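You operate a simulated robot arm through the tools that you are given. There is no shell and no other tool. Be economical: measure what you need, move in short steps, check, and stop when the job is done.

The job below is to be done with a simulated two-armed robot. You get a single attempt, and the scene is never put back.

Task
Dust the cart deck, load the rings pack and seat the tote there.
Fine: the yellow duster goes back; the pack rides in the blue tote, which both hands set between the yellow marks. Set down upright: what you pick out. What is to be rubbed or washed off counts as gone when no trace of it is left.

Only the result counts: the job must be done as asked and must still hold three seconds after the hand-in. Knocking over, shifting, dropping, spilling or breaking anything else fails it.

Robot
Two 7-joint arms with two-finger parallel grippers on one trunk, on a base that drives. Base frame: it is fixed to the floor where the robot stands at the start and does not move with it; the origin is under the middle of the robot, x ahead of it, y to its left, z up; the surface under the hand at the start is at about z = 78. Units: cm, degrees, N and s.
The left shoulder is at the start at [6, 14.4, 92.6], the right one opposite. With the tool pointing down near the work surface each hand reaches from about 32 to 74 cm from the robot's upright axis, wherever it stands, measured 20 degrees to its own side. Places, roughly: dust on the cart deck [-110, 10, 80]; marked spot on the cart [-120, 10, 80]; wide side of the blue tote [50, 40, 80]. Payload 1.57 kg a hand.
The TCP of each hand is the grasp point between the finger pads, 3 cm short of the fingertips. In the tool frame z runs along the fingers and y along their closing line. The gripper opens to 11 cm. The fingers are 2.4 cm wide and 1.2 cm thick; the gripper's body (4.8 by 11.2 cm) begins 7.8 cm behind the TCP.
Orientation is told as [roll, pitch, yaw] about the base's x, y, z axes, in that order, counted from this pose: with the fingers straight down and closing along the base's y, the tool's x points along the base's -x, its y along +y and its z along -z.

Tools
- The arms move only by the tool step_arm. It takes "left_steps", "right_steps" or both (then of equal length, played together; a hand with none holds still); each is a list of rows, each a list of 6 numbers: the shift along the base's x, y, z in cm, then the turn, a rotation vector about the base's x, y, z in degrees. In form: [[x, y, z, wx, wy, wz], ...]. A call has 1 to 8 rows; each row is the pose to reach, as a shift and turn from the pose commanded when the call began. "left_hand" and "right_hand" are, for a hand that has rows, the gripper command, from -1 (fully open) to 1 (shut), values between in proportion, set as the call begins (left out, the last holds). A row lasts 0.2 s, in which the tool goes at most 5 cm and 8.6 degrees; a call with a longer step from one row to the next is refused whole, and so is a gripper value outside its range. A pose out of reach is approached as far as the arm can. The call stops where the force on the tool passes 40 N (or 10 N more than at its start, if that is more) or the arm is blocked; 0.2 s more then pass. The fingers move at their own pace (about 4.5 cm/s each) and stop on an object; they squeeze with about 36 N. The grip force told is the motor's: it shows also when the fingers shut on nothing. Time passes only in rows, and 0.2 s behind the last, so rows that repeat a pose let the fingers close. The reply holds the time, the measured pose of the TCP, the force on the tool along the base axes, the opening and the grip force, in the units named above and with some noise, with the torque about the TCP (base axes, N m) and any sound that the robot's microphone picked up.
- Cameras (640 x 400 px; columns grow to the right, rows downward): "scene" is now at [2.46, 0.91, 151.32]; the picture's right is [0.16, -0.99, 0.00], its down [-0.92, -0.15, -0.36] and it looks along [0.36, 0.06, -0.93] (base axes); focal length 214 px, centre (320, 200). "left" rides on the left gripper at [7, -1.6, -14.1] in its tool frame; the picture's right is [0.23, 0.97, 0.00], its down [-0.86, 0.20, -0.48] and it looks along [-0.47, 0.11, 0.88] (tool axes); focal length 222 px, centre (320, 200). "right" rides on the right gripper at [7, 1.6, -14.1] in its tool frame; the picture's right is [-0.23, 0.97, 0.00], its down [-0.85, -0.20, -0.48] and it looks along [-0.47, -0.11, 0.88] (tool axes); focal length 222 px, centre (320, 200). There is no depth. A picture from a camera that has moved, and an enlarged one, comes with that camera's place and axes in the base frame and with its lens.
- grab_frame(camera): a new picture of that camera. No time passes.
- move_column(by): slides the trunk up (or, below 0, down) by that many cm; the arms and the scene camera ride with it, the base frame stays. It gives what a move gives, with no picture.
- steer(legs): drives the robot by 1 to 6 legs, each [ahead, left, turn to the left] in cm, cm and degrees, along the robot's own axes; the way and the turn of a leg run together, so that a leg with both is an arc; at most 150 cm and 180 degrees a leg. The arms and the cameras ride along, it lands a little off, and it stops where it bumps. It gives what a move gives.
- turn_head(pan, tilt): turns the head with the scene camera to pan (to the left, within 86 degrees either way) and tilt (down, from -29 to 69), counted from straight ahead of the robot. It gives what a move gives.
- inspect(camera, box): a new picture of the part [left, top, right, bottom] of that camera's present view, enlarged. No time passes.
- finish_job(): hands the job in; it is judged then, once.

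Go step by step. Nothing tells you exact positions but the pictures and the camera data: compare them with the known pose of the tool, close in by small moves and look again before you grip or let go. The budget is 120 turns and 92 pictures, counting those below and the enlarged ones. Unless the task says otherwise, let go and move clear before handing in.

The tools are called after "Emit:" as a command line: name --argument value ..., lists and objects as JSON in quotes. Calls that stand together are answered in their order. step_arm: Moves the arms, as the interface text tells. Its arguments: {"type":"object","properties":{"left_steps":{"type":"array"},"left_hand":{"type":"number"},"right_steps":{"type":"array"},"right_hand":{"type":"number"}},"required":[]} The other tools are called the same way: move_column (by) slides the trunk up or down; steer (legs) drives the base; turn_head (pan, tilt) turns the head that bears the scene camera; grab_frame (camera) takes a picture; inspect (camera, box) takes an enlarged picture of a part of a camera's view; finish_job () hands the job in.

At the start:

```text
clock: 0.0
left_tool_pos: [29.93, 35.01, 107.22]
left_tool_rot: [0.1, 0.0, 0.0]
left_wrist_force: [0.1, 0.0, 0.1]
left_ft_torque: [-0.02, -0.02, 0.0]
left_width: 11.0
left_grasp_force: 0.0
right_tool_pos: [38.32, 7.0, 107.93]
right_tool_rot: [0.0, 0.0, 0.1]
right_wrist_force: [0.6, 0.0, 0.4]
right_ft_torque: [-0.03, -0.02, 0.0]
right_width: 11.0
right_grasp_force: 0.0
trunk travel left (down, up): [-52.5, 6.5]
robot x, y, heading: [0.2, -0.12, 0.0]
head pan, tilt: [9.1, 68.8]
```

scene: 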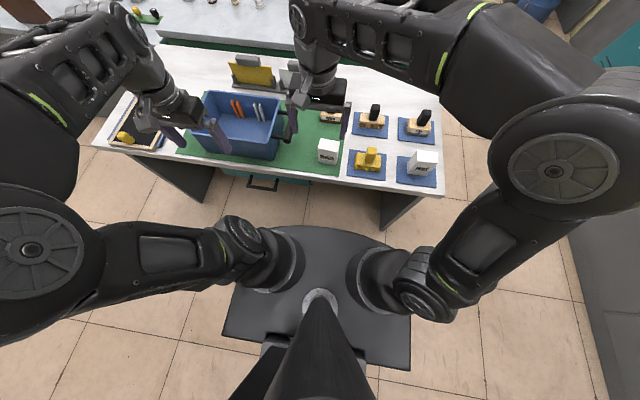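
right: 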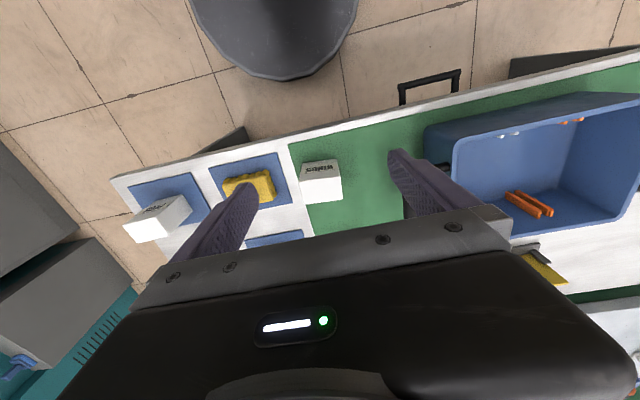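
left: 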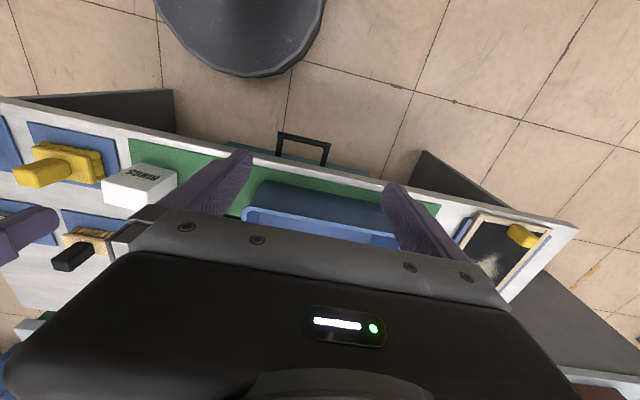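

I see a bench with a blue tote, several dusters and brushes on blue mats, white boxes, and a chalkboard at the left. First I enlarge the picture to identify the pack, the duster and the tote.

Emit:
inspect --camera "scene" --box '[80, 40, 280, 180]'

Emit:
inspect --camera "scene" --box '[270, 70, 470, 200]'

Emit:
inspect --camera "right" --box '[100, 130, 380, 270]'

```text
2.86 times, centred on (180, 110) of scene
camera zoom: at [2.46, 0.91, 151.32], right [0.16, -0.99, 0.0], down [-0.92, -0.15, -0.36], along [0.36, 0.06, -0.93], focal length 613 px, centre (720, 457)
```

zoom: 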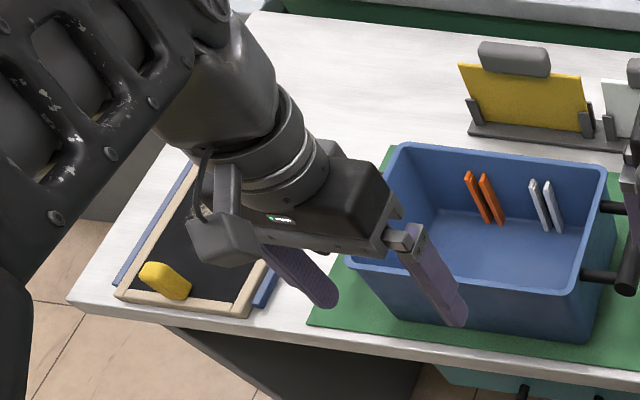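

```text
3.08 times, centred on (370, 135) of scene
camera zoom: at [2.46, 0.91, 151.32], right [0.16, -0.99, 0.0], down [-0.92, -0.15, -0.36], along [0.36, 0.06, -0.93], focal length 660 px, centre (166, 400)
```

zoom: 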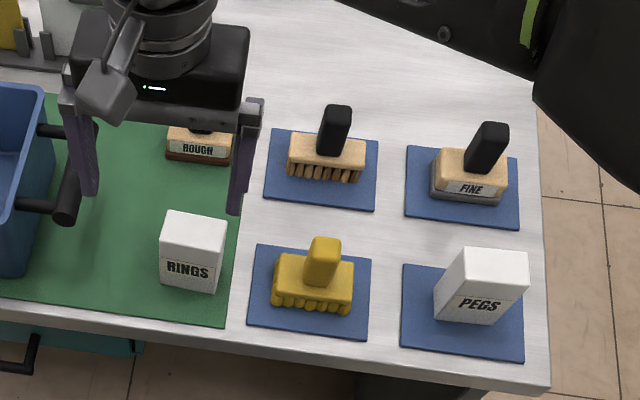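

```text
2.29 times, centred on (240, 200) of right
camera zoom: at [31.36, 8.58, 122.14], right [0.23, 0.97, 0.0], down [0.85, -0.2, 0.48], along [0.47, -0.11, -0.88], focal length 508 px, centre (503, 200)
```

zoom: 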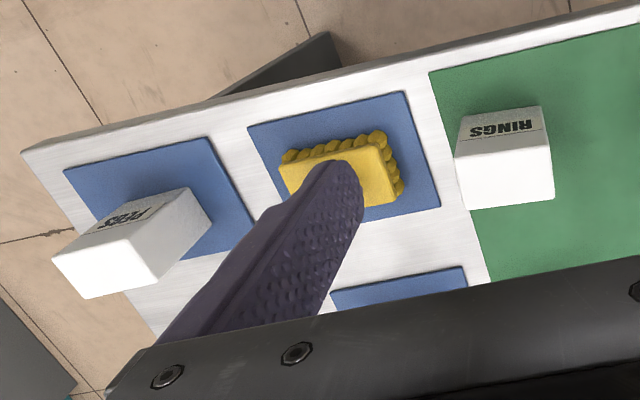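

The pack labelled RINGS stands on the green mat, the yellow duster on a blue mat at about [48, -10], and the tote has bar handles. I move the right hand above the duster for a closer look.

Emit:
step_arm --right_steps '[[1.5, -4, 0, 0, 0, 0], [3, -8, 0, 0, 0, 0], [4.5, -12, -2, 0, 0, 0], [6, -15, -4, 0, 0, 0], [8, -17, -6, 0, 0, 0], [8, -17, -6, 0, 0, 0]]' --right_hand -1

Emit:
grab_frame --camera "right"

Emit:
grab_frame --camera "scene"

```text
clock: 1.4
left_tool_pos: [30.03, 35.08, 107.18]
left_tool_rot: [0.0, 0.0, 0.0]
left_wrist_force: [0.2, 0.6, 0.6]
left_ft_torque: [-0.02, -0.01, 0.01]
left_width: 11.0
left_grasp_force: 0.1
right_tool_pos: [46.41, -10.02, 101.97]
right_tool_rot: [-0.1, 0.0, 0.1]
right_wrist_force: [0.1, 0.2, 0.2]
right_ft_torque: [-0.04, -0.02, 0.01]
right_width: 11.0
right_grasp_force: 0.1
trunk travel left (down, up): [-52.5, 6.5]
robot x, y, heading: [0.36, -0.15, 0.2]
head pan, tilt: [9.1, 68.8]
```

```text
85 pictures are left
camera right: at [39.37, -8.42, 116.17], right [0.23, 0.97, 0.0], down [0.85, -0.2, 0.48], along [0.47, -0.11, -0.88], focal length 222 px, centre (320, 200)
```

right: 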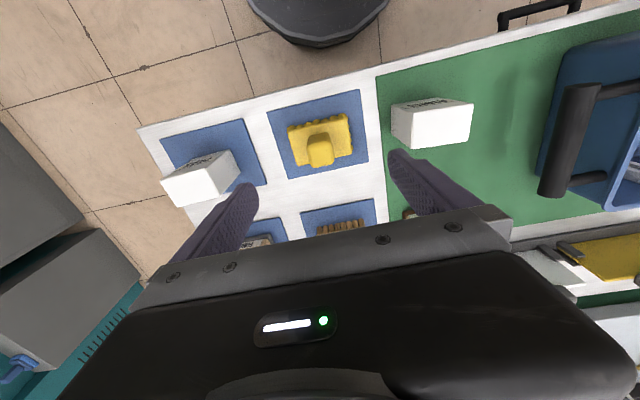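

```text
84 pictures are left
camera scene: at [2.42, 0.93, 151.32], right [0.16, -0.99, 0.0], down [-0.92, -0.15, -0.36], along [0.36, 0.06, -0.93], focal length 214 px, centre (320, 200)
```

scene: 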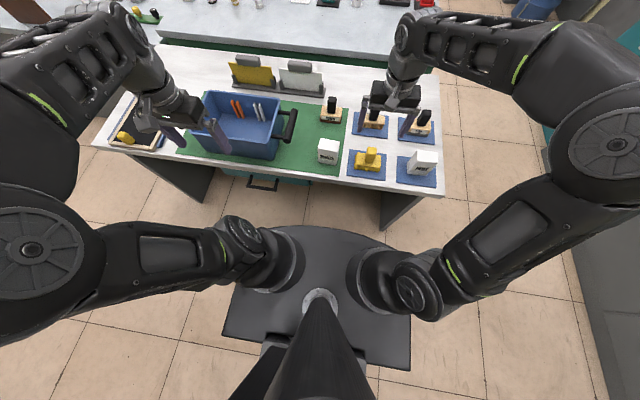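

The duster's handle is at about [47.4, -10.2]. I enlarge it to get its turn and height.

Emit:
inspect --camera "right" --box '[250, 70, 400, 200]'

Emit:
inspect --camera "scene" --box '[310, 100, 450, 200]'

```text
3.08 times, centred on (325, 135) of right
camera zoom: at [39.37, -8.42, 116.17], right [0.23, 0.97, 0.0], down [0.85, -0.2, 0.48], along [0.47, -0.11, -0.88], focal length 684 px, centre (305, 400)
```

zoom: 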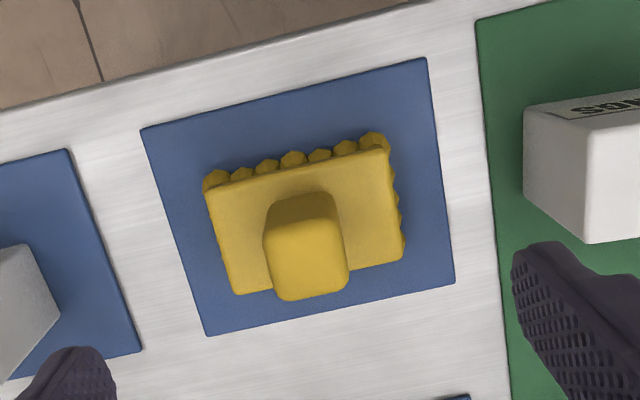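

```text
4.00 times, centred on (380, 150) of scene
camera zoom: at [2.42, 0.93, 151.32], right [0.16, -0.99, 0.0], down [-0.92, -0.15, -0.36], along [0.36, 0.06, -0.93], focal length 858 px, centre (80, 400)
```

zoom: 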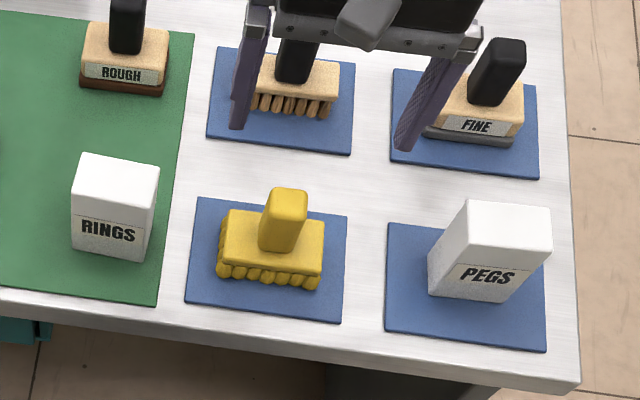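

The duster stands square to the bench. I lower the open hand around its handle in two stages.

Emit:
step_arm --right_steps '[[1.1, -0.2, -4, 0, 0, 0], [1.1, -0.2, -8, 0, 0, 0], [1.1, -0.2, -11, 0, 0, 0], [1.1, -0.2, -13, 0, 0, 0], [1.1, -0.2, -13, 0, 0, 0]]'

Emit:
grab_frame --camera "right"

Emit:
inspect --camera "scene" --box '[310, 100, 450, 200]'

```text
clock: 2.6
left_tool_pos: [29.87, 35.13, 107.18]
left_tool_rot: [-0.1, 0.0, 0.0]
left_wrist_force: [-0.5, -0.5, -1.2]
left_ft_torque: [0.02, 0.0, -0.02]
left_width: 11.0
left_grasp_force: 0.1
right_tool_pos: [47.51, -10.19, 88.97]
right_tool_rot: [0.0, 0.0, 0.0]
right_wrist_force: [0.6, 0.6, -0.1]
right_ft_torque: [0.0, -0.03, 0.02]
right_width: 10.99
right_grasp_force: 0.1
trunk travel left (down, up): [-52.5, 6.5]
robot x, y, heading: [0.04, -0.2, -0.1]
head pan, tilt: [9.1, 68.8]
```

```text
81 pictures are left
camera right: at [40.45, -8.61, 103.14], right [0.23, 0.97, 0.0], down [0.85, -0.2, 0.48], along [0.47, -0.11, -0.88], focal length 222 px, centre (320, 200)
```

right: 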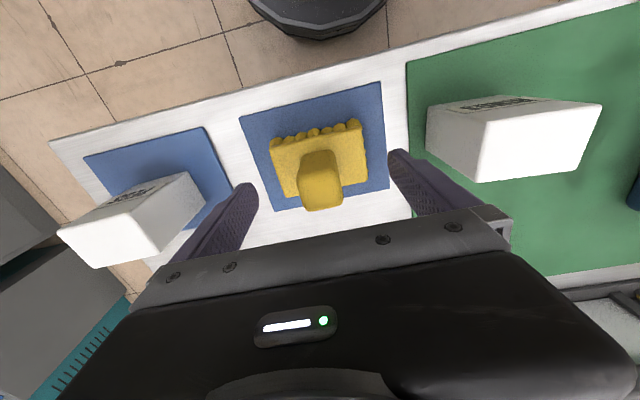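

```text
4.00 times, centred on (380, 150) of scene
camera zoom: at [2.45, 0.91, 151.32], right [0.16, -0.99, 0.0], down [-0.92, -0.15, -0.36], along [0.36, 0.06, -0.93], focal length 858 px, centre (80, 400)
```

zoom: 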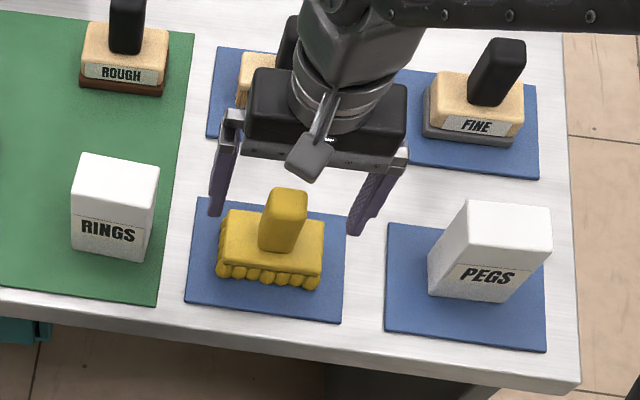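

The handle top is near [48.2, -10.4, 87.4]. I lower a bit more and close the fingers on it.

Emit:
step_arm --right_steps '[[0.6, -0.2, -1.2, 0, 0, 0], [0.6, -0.2, -2.3, 0, 0, 0], [0.6, -0.2, -2.3, 0, 0, 0]]'

Emit:
step_arm --right_steps '[[0, 0, 0, 0, 0, 0], [0, 0, 0, 0, 0, 0], [0, 0, 0, 0, 0, 0], [0, 0, 0, 0, 0, 0], [0, 0, 0, 0, 0, 0], [0, 0, 0, 0, 0, 0]]' --right_hand 1

Emit:
grab_frame --camera "right"

```text
clock: 3.4
left_tool_pos: [29.98, 34.99, 107.14]
left_tool_rot: [0.1, 0.0, 0.1]
left_wrist_force: [0.4, 0.5, 0.2]
left_ft_torque: [0.02, -0.04, -0.01]
left_width: 10.97
left_grasp_force: 0.0
right_tool_pos: [48.11, -10.33, 86.72]
right_tool_rot: [0.0, -0.1, 0.0]
right_wrist_force: [-0.7, -0.7, -0.8]
right_ft_torque: [0.0, 0.0, -0.01]
right_width: 11.01
right_grasp_force: 0.0
trunk travel left (down, up): [-52.5, 6.5]
robot x, y, heading: [-0.13, -0.1, 0.2]
head pan, tilt: [9.1, 68.8]
```

```text
clock: 4.8
left_tool_pos: [29.99, 35.06, 107.24]
left_tool_rot: [0.0, 0.0, 0.0]
left_wrist_force: [-0.8, -0.6, 0.5]
left_ft_torque: [0.04, -0.04, 0.01]
left_width: 11.0
left_grasp_force: 0.0
right_tool_pos: [48.12, -10.32, 86.57]
right_tool_rot: [0.0, 0.0, 0.0]
right_wrist_force: [-0.6, 0.4, 0.3]
right_ft_torque: [0.0, 0.02, -0.03]
right_width: 3.36
right_grasp_force: 27.7
trunk travel left (down, up): [-52.5, 6.5]
robot x, y, heading: [0.0, -0.09, 0.1]
head pan, tilt: [9.1, 68.8]
```

```text
79 pictures are left
camera right: at [41.05, -8.75, 100.86], right [0.23, 0.97, 0.0], down [0.85, -0.2, 0.48], along [0.47, -0.11, -0.88], focal length 222 px, centre (320, 200)
```

right: 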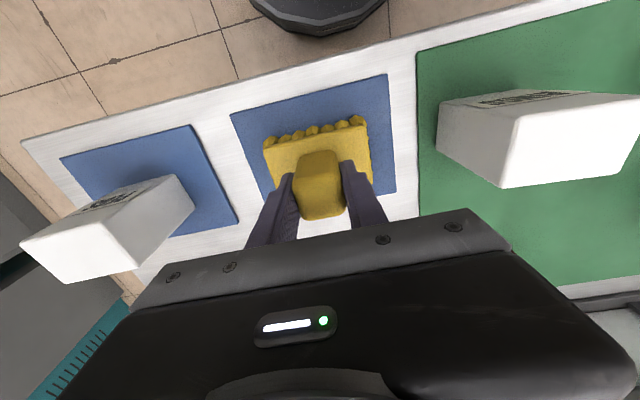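

The duster is held at an opening of 3.36. I lift it, draw it in, and look to the side to learn what stands around.

Emit:
step_arm --right_steps '[[0, 0, 4, 0, 0, 0], [0, 0, 8, 0, 0, 0], [0, 0, 12, 0, 0, 0], [0, 0, 16, 0, 0, 0], [-4, 0, 18, 0, 0, 0], [-8, -1, 20, 0, 0, 0], [-10, -2, 20, 0, 0, 0]]'

Emit:
turn_head --pan 86 --tilt 35

Emit:
grab_frame --camera "scene"

Emit:
turn_head --pan -86 --tilt 35

Emit:
grab_frame --camera "scene"

```text
clock: 6.4
left_tool_pos: [29.95, 35.09, 107.18]
left_tool_rot: [0.0, 0.0, 0.0]
left_wrist_force: [0.5, 1.4, -0.5]
left_ft_torque: [0.0, -0.02, 0.01]
left_width: 11.01
left_grasp_force: 0.1
right_tool_pos: [38.06, -12.53, 106.68]
right_tool_rot: [0.0, 0.0, 0.0]
right_wrist_force: [0.5, 0.4, -0.7]
right_ft_torque: [-0.02, 0.01, -0.02]
right_width: 3.37
right_grasp_force: 36.2
trunk travel left (down, up): [-52.5, 6.5]
robot x, y, heading: [-0.07, 0.01, 0.1]
head pan, tilt: [9.1, 68.8]
```

```text
clock: 7.9
left_tool_pos: [29.89, 35.03, 107.16]
left_tool_rot: [0.0, 0.0, 0.0]
left_wrist_force: [0.1, -0.4, -0.3]
left_ft_torque: [-0.03, 0.0, -0.01]
left_width: 11.0
left_grasp_force: 0.1
right_tool_pos: [38.1, -12.48, 106.63]
right_tool_rot: [0.0, 0.0, 0.0]
right_wrist_force: [0.1, -0.6, -1.7]
right_ft_torque: [0.0, 0.02, 0.0]
right_width: 3.33
right_grasp_force: 35.8
trunk travel left (down, up): [-52.5, 6.5]
robot x, y, heading: [-0.11, 0.06, 0.3]
head pan, tilt: [85.9, 35.0]
```

```text
78 pictures are left
camera scene: at [-2.43, 8.8, 155.68], right [1.0, -0.07, 0.0], down [-0.04, -0.57, -0.82], along [0.06, 0.82, -0.57], focal length 214 px, centre (320, 200)
```

scene: 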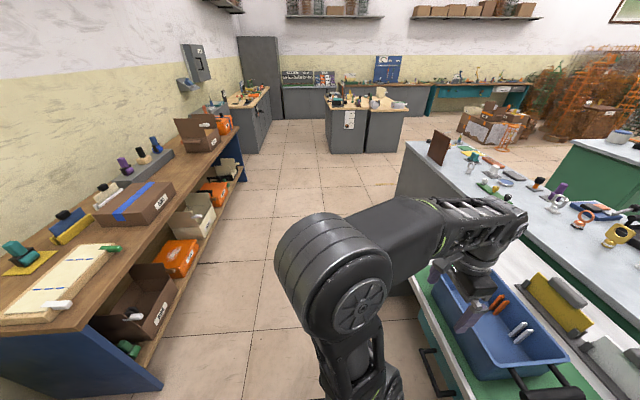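

```text
clock: 10.5
left_tool_pos: [30.07, 35.04, 107.14]
left_tool_rot: [0.0, 0.1, 0.0]
left_wrist_force: [0.3, 0.3, -0.2]
left_ft_torque: [-0.02, 0.01, 0.02]
left_width: 10.96
left_grasp_force: 0.0
right_tool_pos: [38.09, -12.45, 106.69]
right_tool_rot: [-0.1, 0.0, 0.0]
right_wrist_force: [0.1, -1.0, -1.2]
right_ft_torque: [0.0, 0.01, -0.02]
right_width: 3.37
right_grasp_force: 36.2
trunk travel left (down, up): [-52.5, 6.5]
robot x, y, heading: [-0.27, -0.27, 0.3]
head pan, tilt: [-85.9, 35.0]
```

```text
77 pictures are left
camera scene: at [-2.43, -8.76, 155.69], right [-1.0, -0.07, 0.0], down [-0.04, 0.57, -0.82], along [0.06, -0.82, -0.57], focal length 214 px, centre (320, 200)
```

scene: 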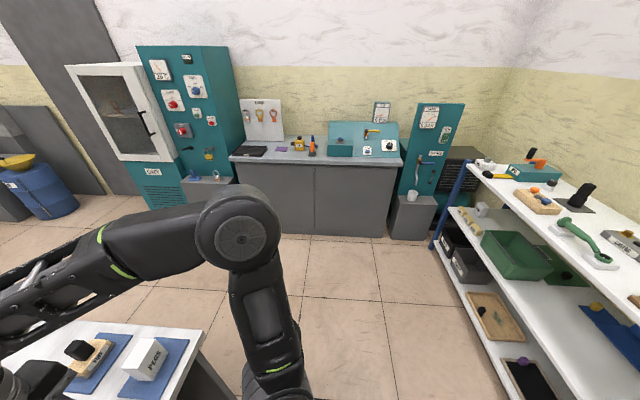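

The cart must stand behind me, between the wooden bench and the white shelf. I back off a little, turn about and look.

Emit:
turn_head --pan 0 --tilt 50

Emit:
steer --legs '[[-12, 0, 0], [0, 0, -90], [0, 0, -90]]'

Emit:
grab_frame --camera "scene"

```text
clock: 12.1
left_tool_pos: [30.06, 35.09, 107.24]
left_tool_rot: [0.1, -0.1, 0.0]
left_wrist_force: [-0.2, -0.8, 0.5]
left_ft_torque: [-0.02, 0.02, -0.03]
left_width: 11.0
left_grasp_force: 0.1
right_tool_pos: [38.25, -12.38, 106.59]
right_tool_rot: [0.0, 0.1, 0.1]
right_wrist_force: [0.2, -0.7, -1.0]
right_ft_torque: [0.03, 0.01, -0.02]
right_width: 3.34
right_grasp_force: 35.5
trunk travel left (down, up): [-52.5, 6.5]
robot x, y, heading: [0.01, -0.17, 0.1]
head pan, tilt: [0.0, 50.0]
```

```text
clock: 21.1
left_tool_pos: [-43.06, -34.1, 107.24]
left_tool_rot: [0.0, 0.0, 178.3]
left_wrist_force: [-0.1, 0.4, 0.9]
left_ft_torque: [0.02, -0.01, 0.0]
left_width: 11.0
left_grasp_force: 0.0
right_tool_pos: [-49.69, 13.61, 106.75]
right_tool_rot: [0.0, 0.0, 178.2]
right_wrist_force: [-0.4, 0.2, -0.9]
right_ft_torque: [0.02, -0.02, 0.01]
right_width: 3.35
right_grasp_force: 36.1
trunk travel left (down, up): [-52.5, 6.5]
robot x, y, heading: [-11.5, -0.19, 178.4]
head pan, tilt: [0.0, 50.0]
```

```text
76 pictures are left
camera scene: at [-16.77, 0.16, 153.51], right [0.03, 1.0, 0.0], down [0.77, -0.02, -0.64], along [-0.64, 0.02, -0.77], focal length 214 px, centre (320, 200)
```

scene: 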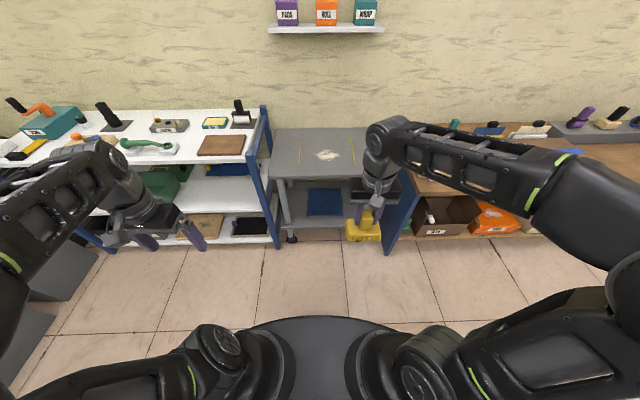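

The grey cart stands in a niche between the shelf and the wooden bench, with dust on its deck. I enlarge it.

Emit:
inspect --camera "scene" --box '[230, 90, 450, 250]'

```text
2.50 times, centred on (340, 170) of scene
camera zoom: at [-16.77, 0.16, 153.51], right [0.03, 1.0, 0.0], down [0.77, -0.02, -0.64], along [-0.64, 0.02, -0.77], focal length 536 px, centre (270, 275)
```

zoom: 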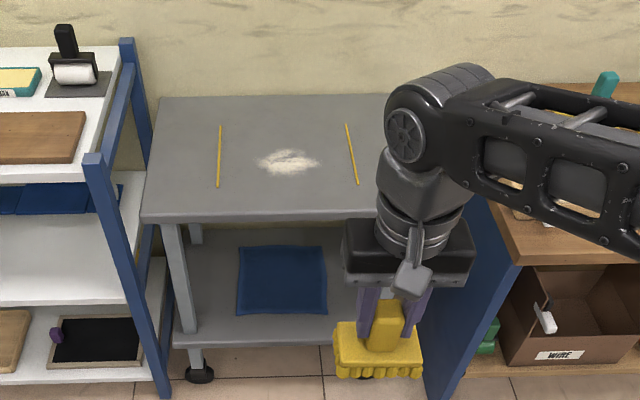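

The dust is at about [-112, 7], and the marks run along x at y ≈ -8 and 21.6. The duster is over the floor now; I drive up to the cart.

Emit:
steer --legs '[[38, 5, 1.6]]'

Emit:
turn_head --pan 0 --tilt 50

Emit:
grab_frame --camera "scene"

Emit:
grab_frame --camera "right"

```text
clock: 23.4
left_tool_pos: [-79.63, -39.51, 107.13]
left_tool_rot: [0.1, 0.0, -179.9]
left_wrist_force: [-0.5, 0.1, -0.3]
left_ft_torque: [-0.02, -0.05, -0.01]
left_width: 11.02
left_grasp_force: 0.1
right_tool_pos: [-87.84, 7.95, 106.76]
right_tool_rot: [0.0, 0.1, -179.8]
right_wrist_force: [0.1, 0.1, -1.6]
right_ft_torque: [-0.02, -0.01, -0.03]
right_width: 3.36
right_grasp_force: 36.2
trunk travel left (down, up): [-52.5, 6.5]
robot x, y, heading: [-49.67, -4.6, -179.9]
head pan, tilt: [0.0, 50.0]
```

```text
clock: 24.1
left_tool_pos: [-79.6, -39.55, 107.23]
left_tool_rot: [0.0, 0.1, -180.0]
left_wrist_force: [-0.3, 0.3, -0.6]
left_ft_torque: [0.0, -0.02, 0.0]
left_width: 10.98
left_grasp_force: 0.0
right_tool_pos: [-87.79, 8.03, 106.7]
right_tool_rot: [0.0, -0.1, -180.0]
right_wrist_force: [-0.3, -0.7, -0.3]
right_ft_torque: [0.0, 0.0, 0.02]
right_width: 3.36
right_grasp_force: 35.7
trunk travel left (down, up): [-52.5, 6.5]
robot x, y, heading: [-49.67, -4.5, -180.2]
head pan, tilt: [0.0, 50.0]
```

```text
74 pictures are left
camera scene: at [-54.39, -4.45, 153.51], right [0.0, 1.0, 0.0], down [0.77, 0.0, -0.64], along [-0.64, 0.0, -0.77], focal length 214 px, centre (320, 200)
```

scene: 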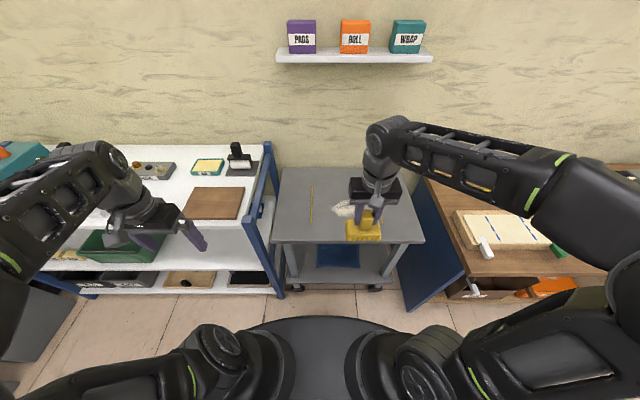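

```text
73 pictures are left
camera right: at [-80.82, 6.3, 120.88], right [-0.23, -0.97, 0.0], down [-0.86, 0.2, 0.48], along [-0.47, 0.11, -0.88], focal length 222 px, centre (320, 200)
```

right: 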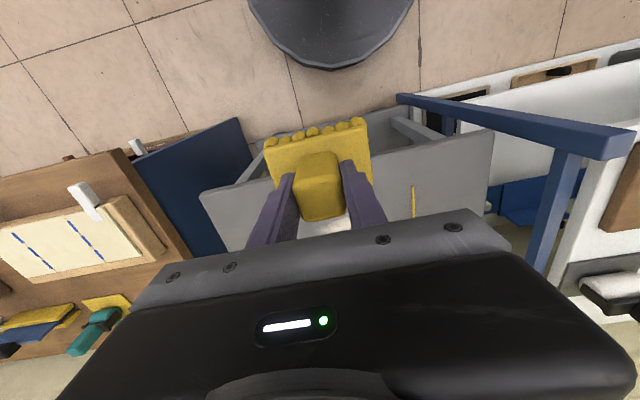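

The deck is at about z 76–78. I bring the duster over the dust's right end and lower it toward the deck.

Emit:
step_arm --right_steps '[[-4, 2, 0, 0, 0, 0], [-8, 4, 0, 0, 0, 0], [-12, 6, 0, 0, 0, 0], [-16, 7, -2, 0, 0, 0], [-20, 7, -5, 0, 0, 0], [-23, 7, -9, 0, 0, 0], [-24.2, 7, -13, 0, 0, 0], [-24.2, 7, -16, 0, 0, 0]]'

Emit:
grab_frame --camera "right"

Emit:
grab_frame --camera "scene"

```text
clock: 25.9
left_tool_pos: [-79.6, -39.62, 107.17]
left_tool_rot: [0.0, 0.0, -180.0]
left_wrist_force: [0.1, 0.9, 0.4]
left_ft_torque: [-0.01, -0.02, 0.02]
left_width: 10.99
left_grasp_force: 0.0
right_tool_pos: [-111.89, 15.05, 90.67]
right_tool_rot: [0.1, 0.0, -179.9]
right_wrist_force: [0.6, 0.1, -1.6]
right_ft_torque: [-0.01, -0.01, 0.01]
right_width: 3.33
right_grasp_force: 36.0
trunk travel left (down, up): [-52.5, 6.5]
robot x, y, heading: [-49.58, -4.86, -180.1]
head pan, tilt: [0.0, 50.0]
```

```text
72 pictures are left
camera right: at [-105.01, 13.35, 104.83], right [-0.23, -0.97, 0.0], down [-0.85, 0.2, 0.48], along [-0.47, 0.11, -0.88], focal length 222 px, centre (320, 200)
```

right: 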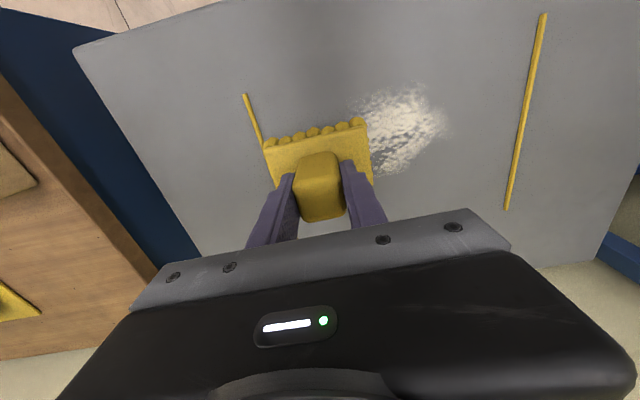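

```text
71 pictures are left
camera scene: at [-54.45, -4.44, 153.51], right [0.0, 1.0, 0.0], down [0.77, 0.0, -0.64], along [-0.64, 0.0, -0.77], focal length 214 px, centre (320, 200)
```

scene: 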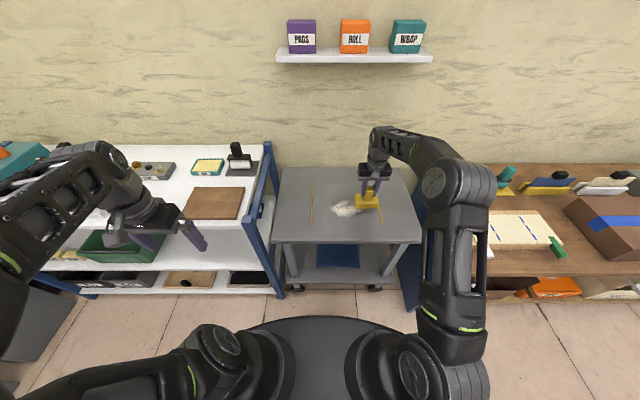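

The dust spans about x -107…-118 and y -1…12. I lower the duster until it touches.

Emit:
step_arm --right_steps '[[0, 1, -2, 0, 0, 0], [0, 1, -3.5, 0, 0, 0], [0, 1, -4.3, 0, 0, 0], [0, 1, -5, 0, 0, 0], [0, 1, -5.6, 0, 0, 0], [0, 1, -6.2, 0, 0, 0], [0, 1, -6.8, 0, 0, 0]]'

```text
clock: 27.1
left_tool_pos: [-79.54, -39.52, 107.21]
left_tool_rot: [0.0, 0.0, -179.9]
left_wrist_force: [0.7, -1.0, -0.8]
left_ft_torque: [0.01, -0.02, -0.01]
left_width: 10.99
left_grasp_force: 0.1
right_tool_pos: [-112.08, 16.01, 85.87]
right_tool_rot: [0.0, -0.6, 180.0]
right_wrist_force: [6.7, 0.2, 19.8]
right_ft_torque: [0.03, -0.66, -0.03]
right_width: 3.34
right_grasp_force: 36.3
trunk travel left (down, up): [-52.5, 6.5]
robot x, y, heading: [-49.71, -4.19, 180.0]
head pan, tilt: [0.0, 50.0]
stopped in row 6 (right hand): the force on the tool passed its limit at 46 N (the readings are from after the stop); the commanded pose is now the measured one
```

The duster touches the deck at z ≈ 86. I wipe along y with moderate pressure.

Emit:
step_arm --right_steps '[[0, -2, 0.1, 0, 0, 0], [0, -5, 0.1, 0, 0, 0], [0, -8, 0.1, 0, 0, 0], [0, -11, 0.1, 0, 0, 0], [0, -14, 0.1, 0, 0, 0], [0, -17, 0.1, 0, 0, 0], [0, -19, 0.1, 0, 0, 0]]'

Emit:
grab_frame --camera "right"

```text
clock: 28.7
left_tool_pos: [-79.46, -39.48, 107.28]
left_tool_rot: [-0.1, -0.1, -180.0]
left_wrist_force: [0.6, 0.1, 0.2]
left_ft_torque: [0.01, 0.01, 0.03]
left_width: 10.99
left_grasp_force: 0.1
right_tool_pos: [-112.0, -2.96, 85.95]
right_tool_rot: [0.1, -0.7, 180.0]
right_wrist_force: [-1.4, 8.6, 22.1]
right_ft_torque: [0.28, 0.37, 0.02]
right_width: 3.34
right_grasp_force: 35.5
trunk travel left (down, up): [-52.5, 6.5]
robot x, y, heading: [-49.91, -4.38, 179.9]
head pan, tilt: [0.0, 50.0]
```

```text
70 pictures are left
camera right: at [-104.94, -4.59, 100.11], right [-0.23, -0.97, 0.0], down [-0.85, 0.2, 0.49], along [-0.48, 0.11, -0.87], focal length 222 px, centre (320, 200)
```

right: 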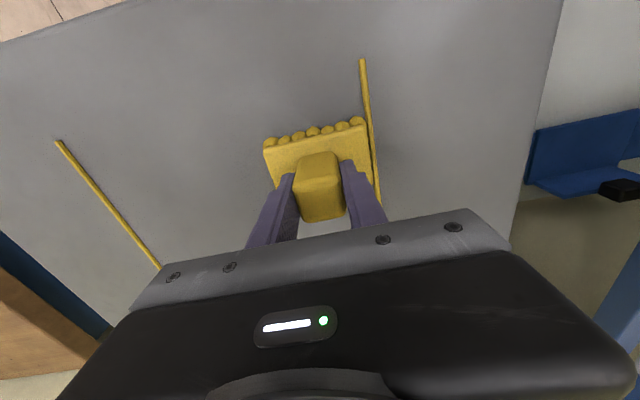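

The visible area looks clean already; I add strokes at the far and near rows to be sure.

Emit:
step_arm --right_steps '[[-2, 0, 0, 0, 0, 0], [-4.5, 0, 0, 0, 0, 0], [-4.5, 4, 0, 0, 0, 0], [-4.5, 8, 0, 0, 0, 0], [-4.5, 12, 0, 0, 0, 0], [-4.5, 16, 0, 0, 0, 0], [-2, 18, 0, 0, 0, 0], [2, 18, 0, 0, 0, 0]]'

Emit:
step_arm --right_steps '[[2, 0, 0, 0, 0, 0], [2, -4, 0, 0, 0, 0], [2, -8, 0, 0, 0, 0], [2, -12, 0, 0, 0, 0], [2, -16, 0, 0, 0, 0], [2, -17, 0, 0, 0, 0], [2, -17, 5, 0, 0, 0], [4, -14, 9, 0, 0, 0]]'

Emit:
grab_frame --camera "right"

Emit:
inspect --camera "scene" --box '[250, 150, 430, 260]'

```text
clock: 30.5
left_tool_pos: [-79.44, -39.52, 107.21]
left_tool_rot: [0.0, -0.1, 180.0]
left_wrist_force: [0.0, 0.7, 0.3]
left_ft_torque: [0.02, 0.04, -0.02]
left_width: 11.02
left_grasp_force: 0.1
right_tool_pos: [-110.25, 15.46, 86.0]
right_tool_rot: [0.0, -0.8, 179.9]
right_wrist_force: [-2.7, 2.3, 17.7]
right_ft_torque: [-0.44, 0.02, -0.05]
right_width: 3.34
right_grasp_force: 35.8
trunk travel left (down, up): [-52.5, 6.5]
robot x, y, heading: [-49.46, -4.22, 179.8]
head pan, tilt: [0.0, 50.0]
```

```text
refused: row 8 steps farther than a row can; nothing moved
```

```text
69 pictures are left
camera right: at [-103.09, 13.71, 100.08], right [-0.23, -0.97, 0.0], down [-0.85, 0.2, 0.49], along [-0.48, 0.11, -0.87], focal length 222 px, centre (320, 200)
```

right: 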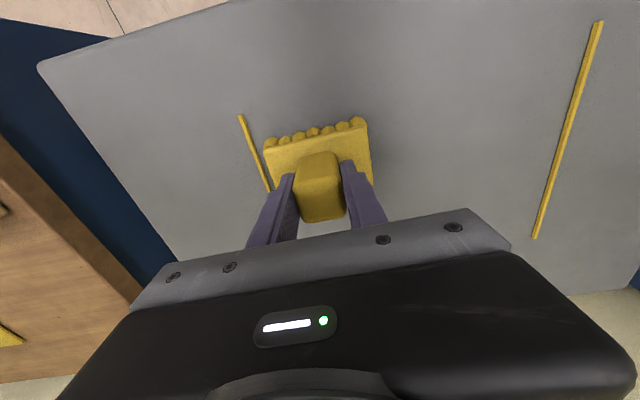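

```text
3.56 times, centred on (340, 205) of scene
camera zoom: at [-54.26, -4.47, 153.51], right [0.0, 1.0, 0.0], down [0.77, 0.0, -0.64], along [-0.64, 0.0, -0.77], focal length 763 px, centre (249, 182)
```

zoom: 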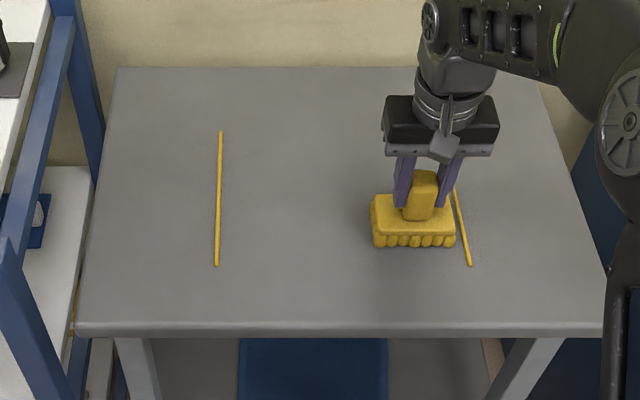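

The deck looks clean. I make one last near-row stroke and lift away.

Emit:
step_arm --right_steps '[[2, 0, 0, 0, 0, 0], [2, -4, 0, 0, 0, 0], [2, -8, 0, 0, 0, 0], [2, -12, 0, 0, 0, 0], [2, -16, 0, 0, 0, 0], [2, -17, 3, 0, 0, 0], [2, -17, 7, 0, 0, 0]]'

Emit:
step_arm --right_steps '[[4, 2, 2, 0, 0, 0], [8, 4, 5, 0, 0, 0], [12, 6, 9, 0, 0, 0], [16, 8, 12, 0, 0, 0], [20, 9, 14, 0, 0, 0]]'

Emit:
grab_frame --camera "right"

Emit:
inspect --camera "scene" --box '[250, 150, 430, 260]'

```text
clock: 32.1
left_tool_pos: [-79.58, -39.59, 107.21]
left_tool_rot: [0.1, 0.0, -179.9]
left_wrist_force: [0.2, -0.5, -0.1]
left_ft_torque: [-0.02, -0.04, 0.03]
left_width: 11.0
left_grasp_force: 0.0
right_tool_pos: [-108.04, -2.03, 92.59]
right_tool_rot: [0.0, -0.4, -180.1]
right_wrist_force: [-0.3, -0.6, -0.4]
right_ft_torque: [-0.05, 0.0, 0.03]
right_width: 3.32
right_grasp_force: 35.8
trunk travel left (down, up): [-52.5, 6.5]
robot x, y, heading: [-49.64, -4.69, -179.7]
head pan, tilt: [0.0, 50.0]
```

```text
refused: row 2 steps farther than a row can; nothing moved
```

```text
67 pictures are left
camera right: at [-101.06, -3.7, 106.86], right [-0.23, -0.97, 0.0], down [-0.85, 0.2, 0.48], along [-0.47, 0.11, -0.87], focal length 222 px, centre (320, 200)
```

right: 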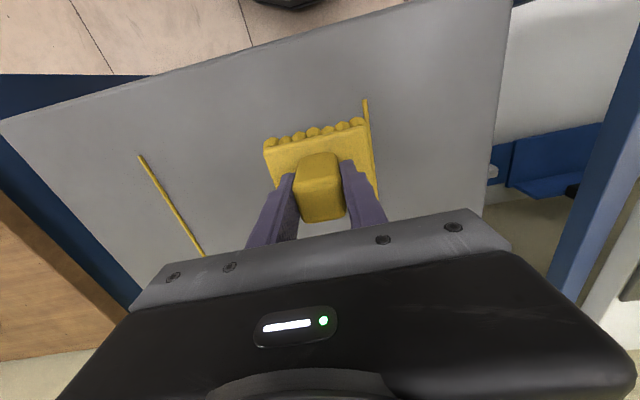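

```text
3.56 times, centred on (340, 205) of scene
camera zoom: at [-54.41, -4.48, 153.49], right [0.0, 1.0, 0.0], down [0.77, 0.0, -0.64], along [-0.64, 0.0, -0.77], focal length 763 px, centre (249, 182)
```

zoom: 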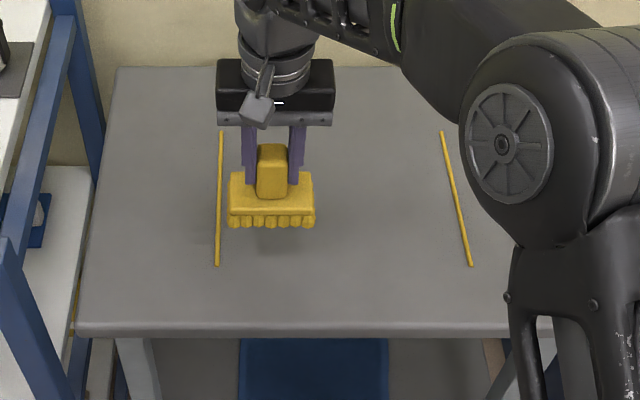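

The deck is clean. I draw the duster back in and drive home to the bench.

Emit:
step_arm --right_steps '[[3, 1, 3, 0, 0, 0], [6, 2, 6, 0, 0, 0], [9, 4, 9, 0, 0, 0], [12, 6, 12, 0, 0, 0], [15.5, 8, 14, 0, 0, 0], [20, 10, 14, 0, 0, 0]]'

Emit:
steer --legs '[[-38, 0, 0], [0, 0, 90], [0, 0, 90]]'

Emit:
turn_head --pan 0 --tilt 60

Emit:
grab_frame --camera "scene"

```text
clock: 33.5
left_tool_pos: [-79.49, -39.45, 107.22]
left_tool_rot: [0.0, 0.0, -180.0]
left_wrist_force: [-0.2, -0.1, -0.4]
left_ft_torque: [-0.03, 0.02, 0.01]
left_width: 10.98
left_grasp_force: 0.0
right_tool_pos: [-88.11, 8.07, 106.76]
right_tool_rot: [0.2, -0.5, -180.0]
right_wrist_force: [0.0, -0.2, -0.4]
right_ft_torque: [0.01, 0.02, 0.02]
right_width: 3.34
right_grasp_force: 36.2
trunk travel left (down, up): [-52.5, 6.5]
robot x, y, heading: [-49.76, -4.55, -179.9]
head pan, tilt: [0.0, 50.0]
```

```text
clock: 43.5
left_tool_pos: [17.62, 30.9, 107.29]
left_tool_rot: [0.0, 0.0, 0.6]
left_wrist_force: [-1.0, 0.5, -0.1]
left_ft_torque: [-0.02, -0.01, -0.02]
left_width: 10.99
left_grasp_force: 0.1
right_tool_pos: [26.69, -16.52, 106.75]
right_tool_rot: [-0.2, -0.4, 0.6]
right_wrist_force: [0.2, -0.3, -0.1]
right_ft_torque: [-0.01, -0.03, 0.01]
right_width: 3.36
right_grasp_force: 35.8
trunk travel left (down, up): [-52.5, 6.5]
robot x, y, heading: [-11.31, -4.62, 0.7]
head pan, tilt: [0.0, 50.0]
```

```text
clock: 44.2
left_tool_pos: [17.68, 30.87, 107.16]
left_tool_rot: [0.0, 0.0, 0.6]
left_wrist_force: [-0.2, 0.0, -0.5]
left_ft_torque: [0.03, 0.01, -0.05]
left_width: 11.03
left_grasp_force: 0.0
right_tool_pos: [26.82, -16.65, 106.69]
right_tool_rot: [-0.1, -0.4, 0.6]
right_wrist_force: [-0.3, 0.3, -0.4]
right_ft_torque: [0.0, -0.01, -0.01]
right_width: 3.35
right_grasp_force: 35.7
trunk travel left (down, up): [-52.5, 6.5]
robot x, y, heading: [-11.9, -4.59, 0.6]
head pan, tilt: [0.0, 60.0]
```

```text
65 pictures are left
camera scene: at [-8.35, -4.39, 152.26], right [0.01, -1.0, 0.0], down [-0.87, -0.01, -0.5], along [0.5, 0.01, -0.87], focal length 214 px, centre (320, 200)
```

scene: 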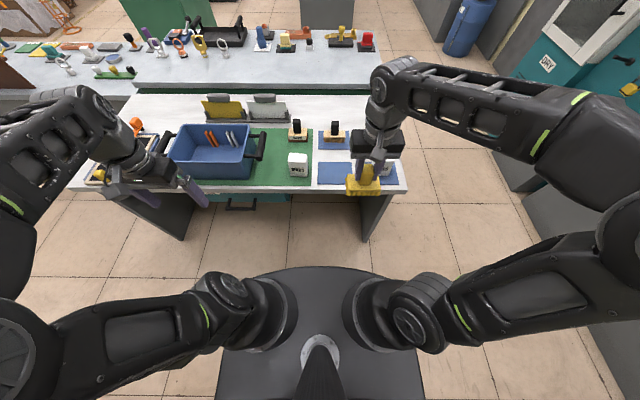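

The bench is ahead again. I drive to the start place to put the duster back on its mat.

Emit:
steer --legs '[[12, 4.5, -0.6]]'

Emit:
inspect --camera "scene" --box '[140, 60, 460, 260]'

```text
clock: 45.5
left_tool_pos: [30.09, 35.22, 107.13]
left_tool_rot: [-0.1, 0.1, 0.1]
left_wrist_force: [0.7, 0.1, 0.2]
left_ft_torque: [-0.05, 0.04, 0.0]
left_width: 11.02
left_grasp_force: 0.0
right_tool_pos: [38.64, -12.34, 106.68]
right_tool_rot: [0.0, -0.5, -0.1]
right_wrist_force: [0.2, 0.9, -0.5]
right_ft_torque: [0.0, 0.06, -0.02]
right_width: 3.37
right_grasp_force: 36.0
trunk travel left (down, up): [-52.5, 6.5]
robot x, y, heading: [-0.09, 0.08, -0.0]
head pan, tilt: [0.0, 60.0]
```

```text
2.00 times, centred on (300, 160) of scene
camera zoom: at [3.74, 0.17, 152.25], right [0.0, -1.0, 0.0], down [-0.87, 0.0, -0.5], along [0.5, 0.0, -0.87], focal length 429 px, centre (360, 280)
```

zoom: 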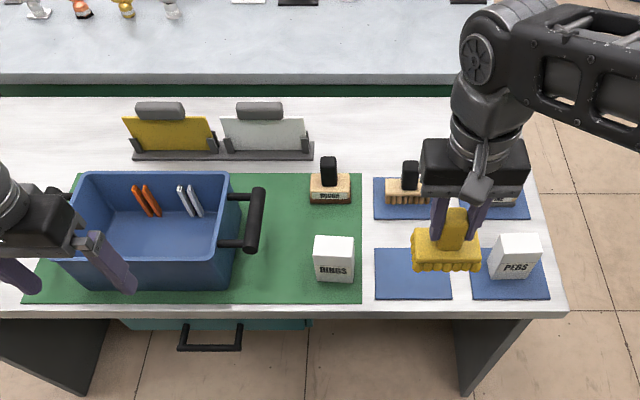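

Now I carry the duster over its mat and lower it to just above contact.

Emit:
step_arm --right_steps '[[3, 1, 0, 0, 0.4, 0], [6, 1.5, 0, 0, 0.4, 0], [9.5, 2, -2, 0, 0.4, 0], [9.5, 2, -6, 0, 0.4, 0], [9.5, 2, -10, 0, 0.4, 0], [9.5, 2, -14, 0, 0.4, 0], [9.5, 2, -17, 0, 0.4, 0], [9.5, 2, -17, 0, 0.4, 0]]'

Emit:
grab_frame --camera "right"

```text
clock: 47.3
left_tool_pos: [29.92, 35.12, 107.25]
left_tool_rot: [0.0, 0.0, 0.1]
left_wrist_force: [0.0, 0.3, 0.0]
left_ft_torque: [-0.01, -0.02, -0.03]
left_width: 11.0
left_grasp_force: 0.0
right_tool_pos: [48.19, -10.47, 89.7]
right_tool_rot: [0.0, -0.2, -0.1]
right_wrist_force: [-0.4, -0.2, -1.1]
right_ft_torque: [0.02, -0.01, 0.01]
right_width: 3.36
right_grasp_force: 36.0
trunk travel left (down, up): [-52.5, 6.5]
robot x, y, heading: [-0.01, -0.22, -0.2]
head pan, tilt: [0.0, 60.0]
```

```text
63 pictures are left
camera right: at [41.05, -8.86, 103.81], right [0.23, 0.97, 0.0], down [0.85, -0.2, 0.48], along [0.47, -0.11, -0.88], focal length 222 px, centre (320, 200)
```

right: 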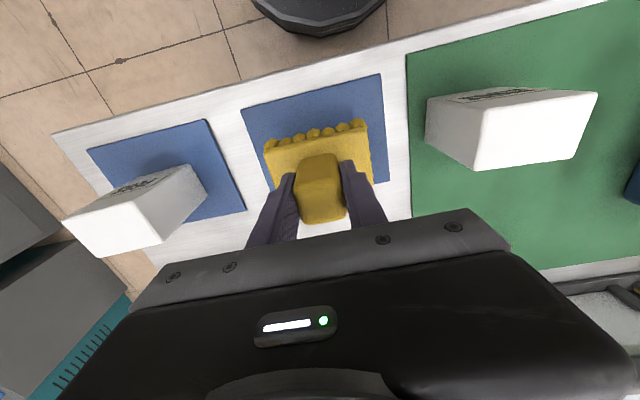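

Placement matches the original. I lower the last 3 cm.

Emit:
step_arm --right_steps '[[0, 0.1, -1.2, 0, 0.2, 0], [0, 0.1, -2.2, 0, 0.2, 0], [0, 0.1, -2.7, 0, 0.2, 0], [0, 0.1, -3.0, 0, 0.2, 0], [0, 0.1, -3.15, 0, 0.2, 0]]'

```text
clock: 48.5
left_tool_pos: [29.94, 35.15, 107.13]
left_tool_rot: [0.0, 0.0, 0.2]
left_wrist_force: [-0.4, -0.3, 1.2]
left_ft_torque: [0.0, 0.0, 0.0]
left_width: 10.98
left_grasp_force: 0.1
right_tool_pos: [48.08, -10.24, 86.56]
right_tool_rot: [0.0, 0.0, -0.1]
right_wrist_force: [0.0, -0.5, 1.0]
right_ft_torque: [-0.17, -0.1, -0.05]
right_width: 3.37
right_grasp_force: 36.1
trunk travel left (down, up): [-52.5, 6.5]
robot x, y, heading: [-0.36, -0.41, -0.1]
head pan, tilt: [0.0, 60.0]
```

Light contact at the original height. I open, and rise straight up.

Emit:
step_arm --right_steps '[[0, 0, -0.1, 0, 0, 0], [0, 0, -0.1, 0, 0, 0], [0, 0, -0.1, 0, 0, 0], [0, 0, -0.1, 0, 0, 0], [0, 0, 4, 0, 0, 0], [0, 0, 8, 0, 0, 0], [0, 0, 12, 0, 0, 0], [0, 0, 15, 0, 0, 0]]' --right_hand -1

Emit:
step_arm --right_steps '[[-2, 4, 0, 0, 0, 0], [-3, 8, 0, 0, 0, 0], [-4, 12, 0, 0, 0, 0], [-5, 15.4, 0, 0, 0, 0]]'

Emit:
grab_frame --camera "right"

Emit:
inspect --camera "scene" --box '[270, 100, 430, 220]'

```text
clock: 50.3
left_tool_pos: [29.97, 35.27, 107.18]
left_tool_rot: [0.0, 0.0, 0.1]
left_wrist_force: [0.7, -0.9, -0.3]
left_ft_torque: [0.02, 0.01, -0.02]
left_width: 10.97
left_grasp_force: 0.1
right_tool_pos: [48.1, -10.16, 101.72]
right_tool_rot: [-0.1, 0.2, 0.0]
right_wrist_force: [-0.3, 0.0, 0.7]
right_ft_torque: [0.01, 0.0, 0.01]
right_width: 10.98
right_grasp_force: 0.1
trunk travel left (down, up): [-52.5, 6.5]
robot x, y, heading: [0.3, 0.11, -0.1]
head pan, tilt: [0.0, 60.0]
```

```text
clock: 51.3
left_tool_pos: [29.92, 35.21, 107.25]
left_tool_rot: [0.0, 0.0, 0.0]
left_wrist_force: [-0.3, 0.1, -1.3]
left_ft_torque: [-0.01, 0.02, -0.03]
left_width: 11.01
left_grasp_force: 0.1
right_tool_pos: [43.13, 5.26, 101.48]
right_tool_rot: [-0.1, 0.0, 0.0]
right_wrist_force: [0.1, -0.4, -0.6]
right_ft_torque: [-0.02, 0.01, -0.01]
right_width: 11.0
right_grasp_force: 0.1
trunk travel left (down, up): [-52.5, 6.5]
robot x, y, heading: [0.24, 0.1, -0.1]
head pan, tilt: [0.0, 60.0]
```

```text
62 pictures are left
camera right: at [36.09, 6.79, 115.68], right [0.23, 0.97, 0.0], down [0.86, -0.2, 0.48], along [0.47, -0.11, -0.88], focal length 222 px, centre (320, 200)
```

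right: 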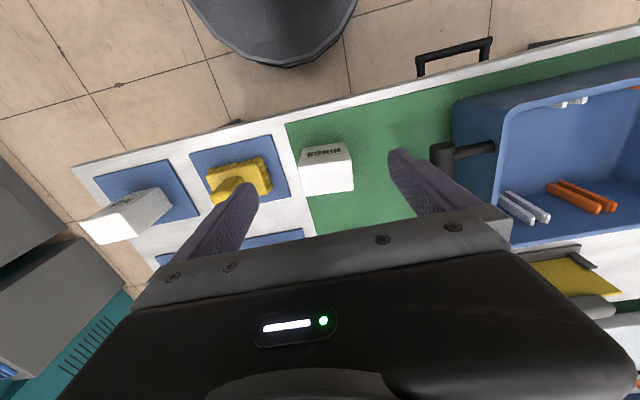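

```text
3.33 times, centred on (350, 160) of scene
camera zoom: at [3.55, 0.17, 152.26], right [0.0, -1.0, 0.0], down [-0.87, 0.0, -0.5], along [0.5, 0.0, -0.87], focal length 715 px, centre (220, 333)
```

zoom: 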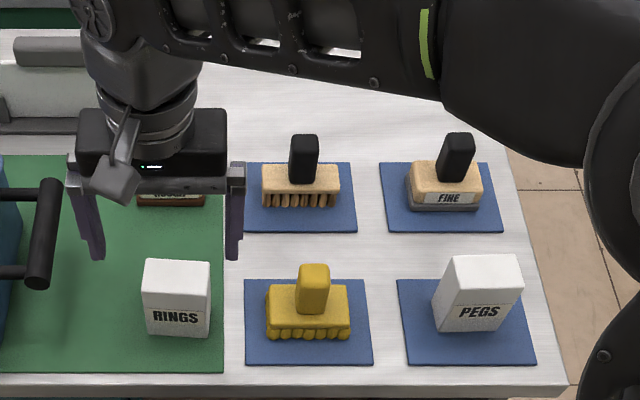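

The duster stands back on its mat. The RINGS pack is at about [47.8, 5], 7 wide along y and 9.5 tall; I lower the right hand around it, and look closely at the tote.

Emit:
step_arm --right_steps '[[2, -0.2, 0, 0, 0, 0], [4.7, -0.2, -2, 0, 0, 0], [4.7, -0.2, -6, 0, 0, 0], [4.7, -0.2, -9, 0, 0, 0], [4.7, -0.2, -11, 0, 0, 0], [4.7, -0.2, -11, 0, 0, 0]]'

Emit:
inspect --camera "scene" --box '[140, 80, 360, 220]'

Emit:
grab_frame --camera "right"

```text
clock: 52.7
left_tool_pos: [29.95, 35.21, 107.2]
left_tool_rot: [-0.1, 0.0, 0.1]
left_wrist_force: [0.1, -0.2, 0.2]
left_ft_torque: [-0.03, 0.02, 0.0]
left_width: 11.0
left_grasp_force: 0.0
right_tool_pos: [47.95, 4.8, 90.49]
right_tool_rot: [0.0, 0.0, 0.1]
right_wrist_force: [0.1, 0.6, 0.0]
right_ft_torque: [0.0, 0.01, -0.04]
right_width: 10.97
right_grasp_force: 0.1
trunk travel left (down, up): [-52.5, 6.5]
robot x, y, heading: [0.01, 0.13, 0.1]
head pan, tilt: [0.0, 60.0]
```

```text
2.86 times, centred on (250, 150) of scene
camera zoom: at [3.55, 0.11, 152.26], right [0.0, -1.0, 0.0], down [-0.87, 0.0, -0.5], along [0.5, 0.0, -0.87], focal length 613 px, centre (520, 343)
```

zoom: 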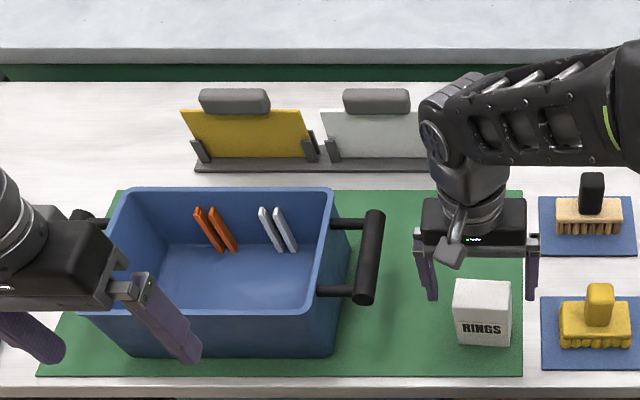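

```text
59 pictures are left
camera right: at [40.79, 6.57, 104.73], right [0.23, 0.97, 0.0], down [0.86, -0.2, 0.48], along [0.47, -0.11, -0.88], focal length 222 px, centre (320, 200)
```

right: 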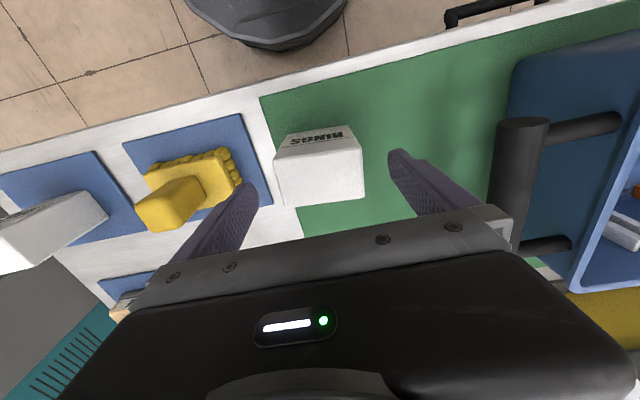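

The pack is centred between the fingers. I lower to mid-height and grip.

Emit:
step_arm --right_steps '[[-0.1, 0.1, -3, 0, 0, 0], [-0.1, 0.1, -6, 0, 0, 0], [-0.1, 0.1, -6, 0, 0, 0]]'

Emit:
step_arm --right_steps '[[0, 0, 0, 0, 0, 0], [0, 0, 0, 0, 0, 0], [0, 0, 0, 0, 0, 0], [0, 0, 0, 0, 0, 0], [0, 0, 0, 0, 0, 0]]' --right_hand 1

```text
clock: 53.5
left_tool_pos: [29.93, 35.14, 107.09]
left_tool_rot: [0.1, 0.1, 0.1]
left_wrist_force: [-0.5, 1.0, 0.1]
left_ft_torque: [0.01, -0.02, -0.01]
left_width: 11.01
left_grasp_force: 0.1
right_tool_pos: [47.68, 5.07, 84.42]
right_tool_rot: [-0.1, 0.1, 0.1]
right_wrist_force: [0.2, -1.0, -0.3]
right_ft_torque: [0.0, 0.04, -0.01]
right_width: 10.98
right_grasp_force: 0.1
trunk travel left (down, up): [-52.5, 6.5]
robot x, y, heading: [0.29, 0.16, 0.1]
head pan, tilt: [0.0, 60.0]
```

```text
clock: 54.7
left_tool_pos: [29.9, 35.17, 107.14]
left_tool_rot: [0.0, 0.0, 0.1]
left_wrist_force: [0.4, 0.1, -0.8]
left_ft_torque: [0.0, -0.01, 0.03]
left_width: 11.0
left_grasp_force: 0.1
right_tool_pos: [47.73, 5.13, 84.53]
right_tool_rot: [0.1, 0.1, -0.1]
right_wrist_force: [0.9, -1.1, 0.1]
right_ft_torque: [-0.18, -0.06, 0.03]
right_width: 7.32
right_grasp_force: 36.6
trunk travel left (down, up): [-52.5, 6.5]
robot x, y, heading: [-0.17, -0.37, 0.0]
head pan, tilt: [0.0, 60.0]
```

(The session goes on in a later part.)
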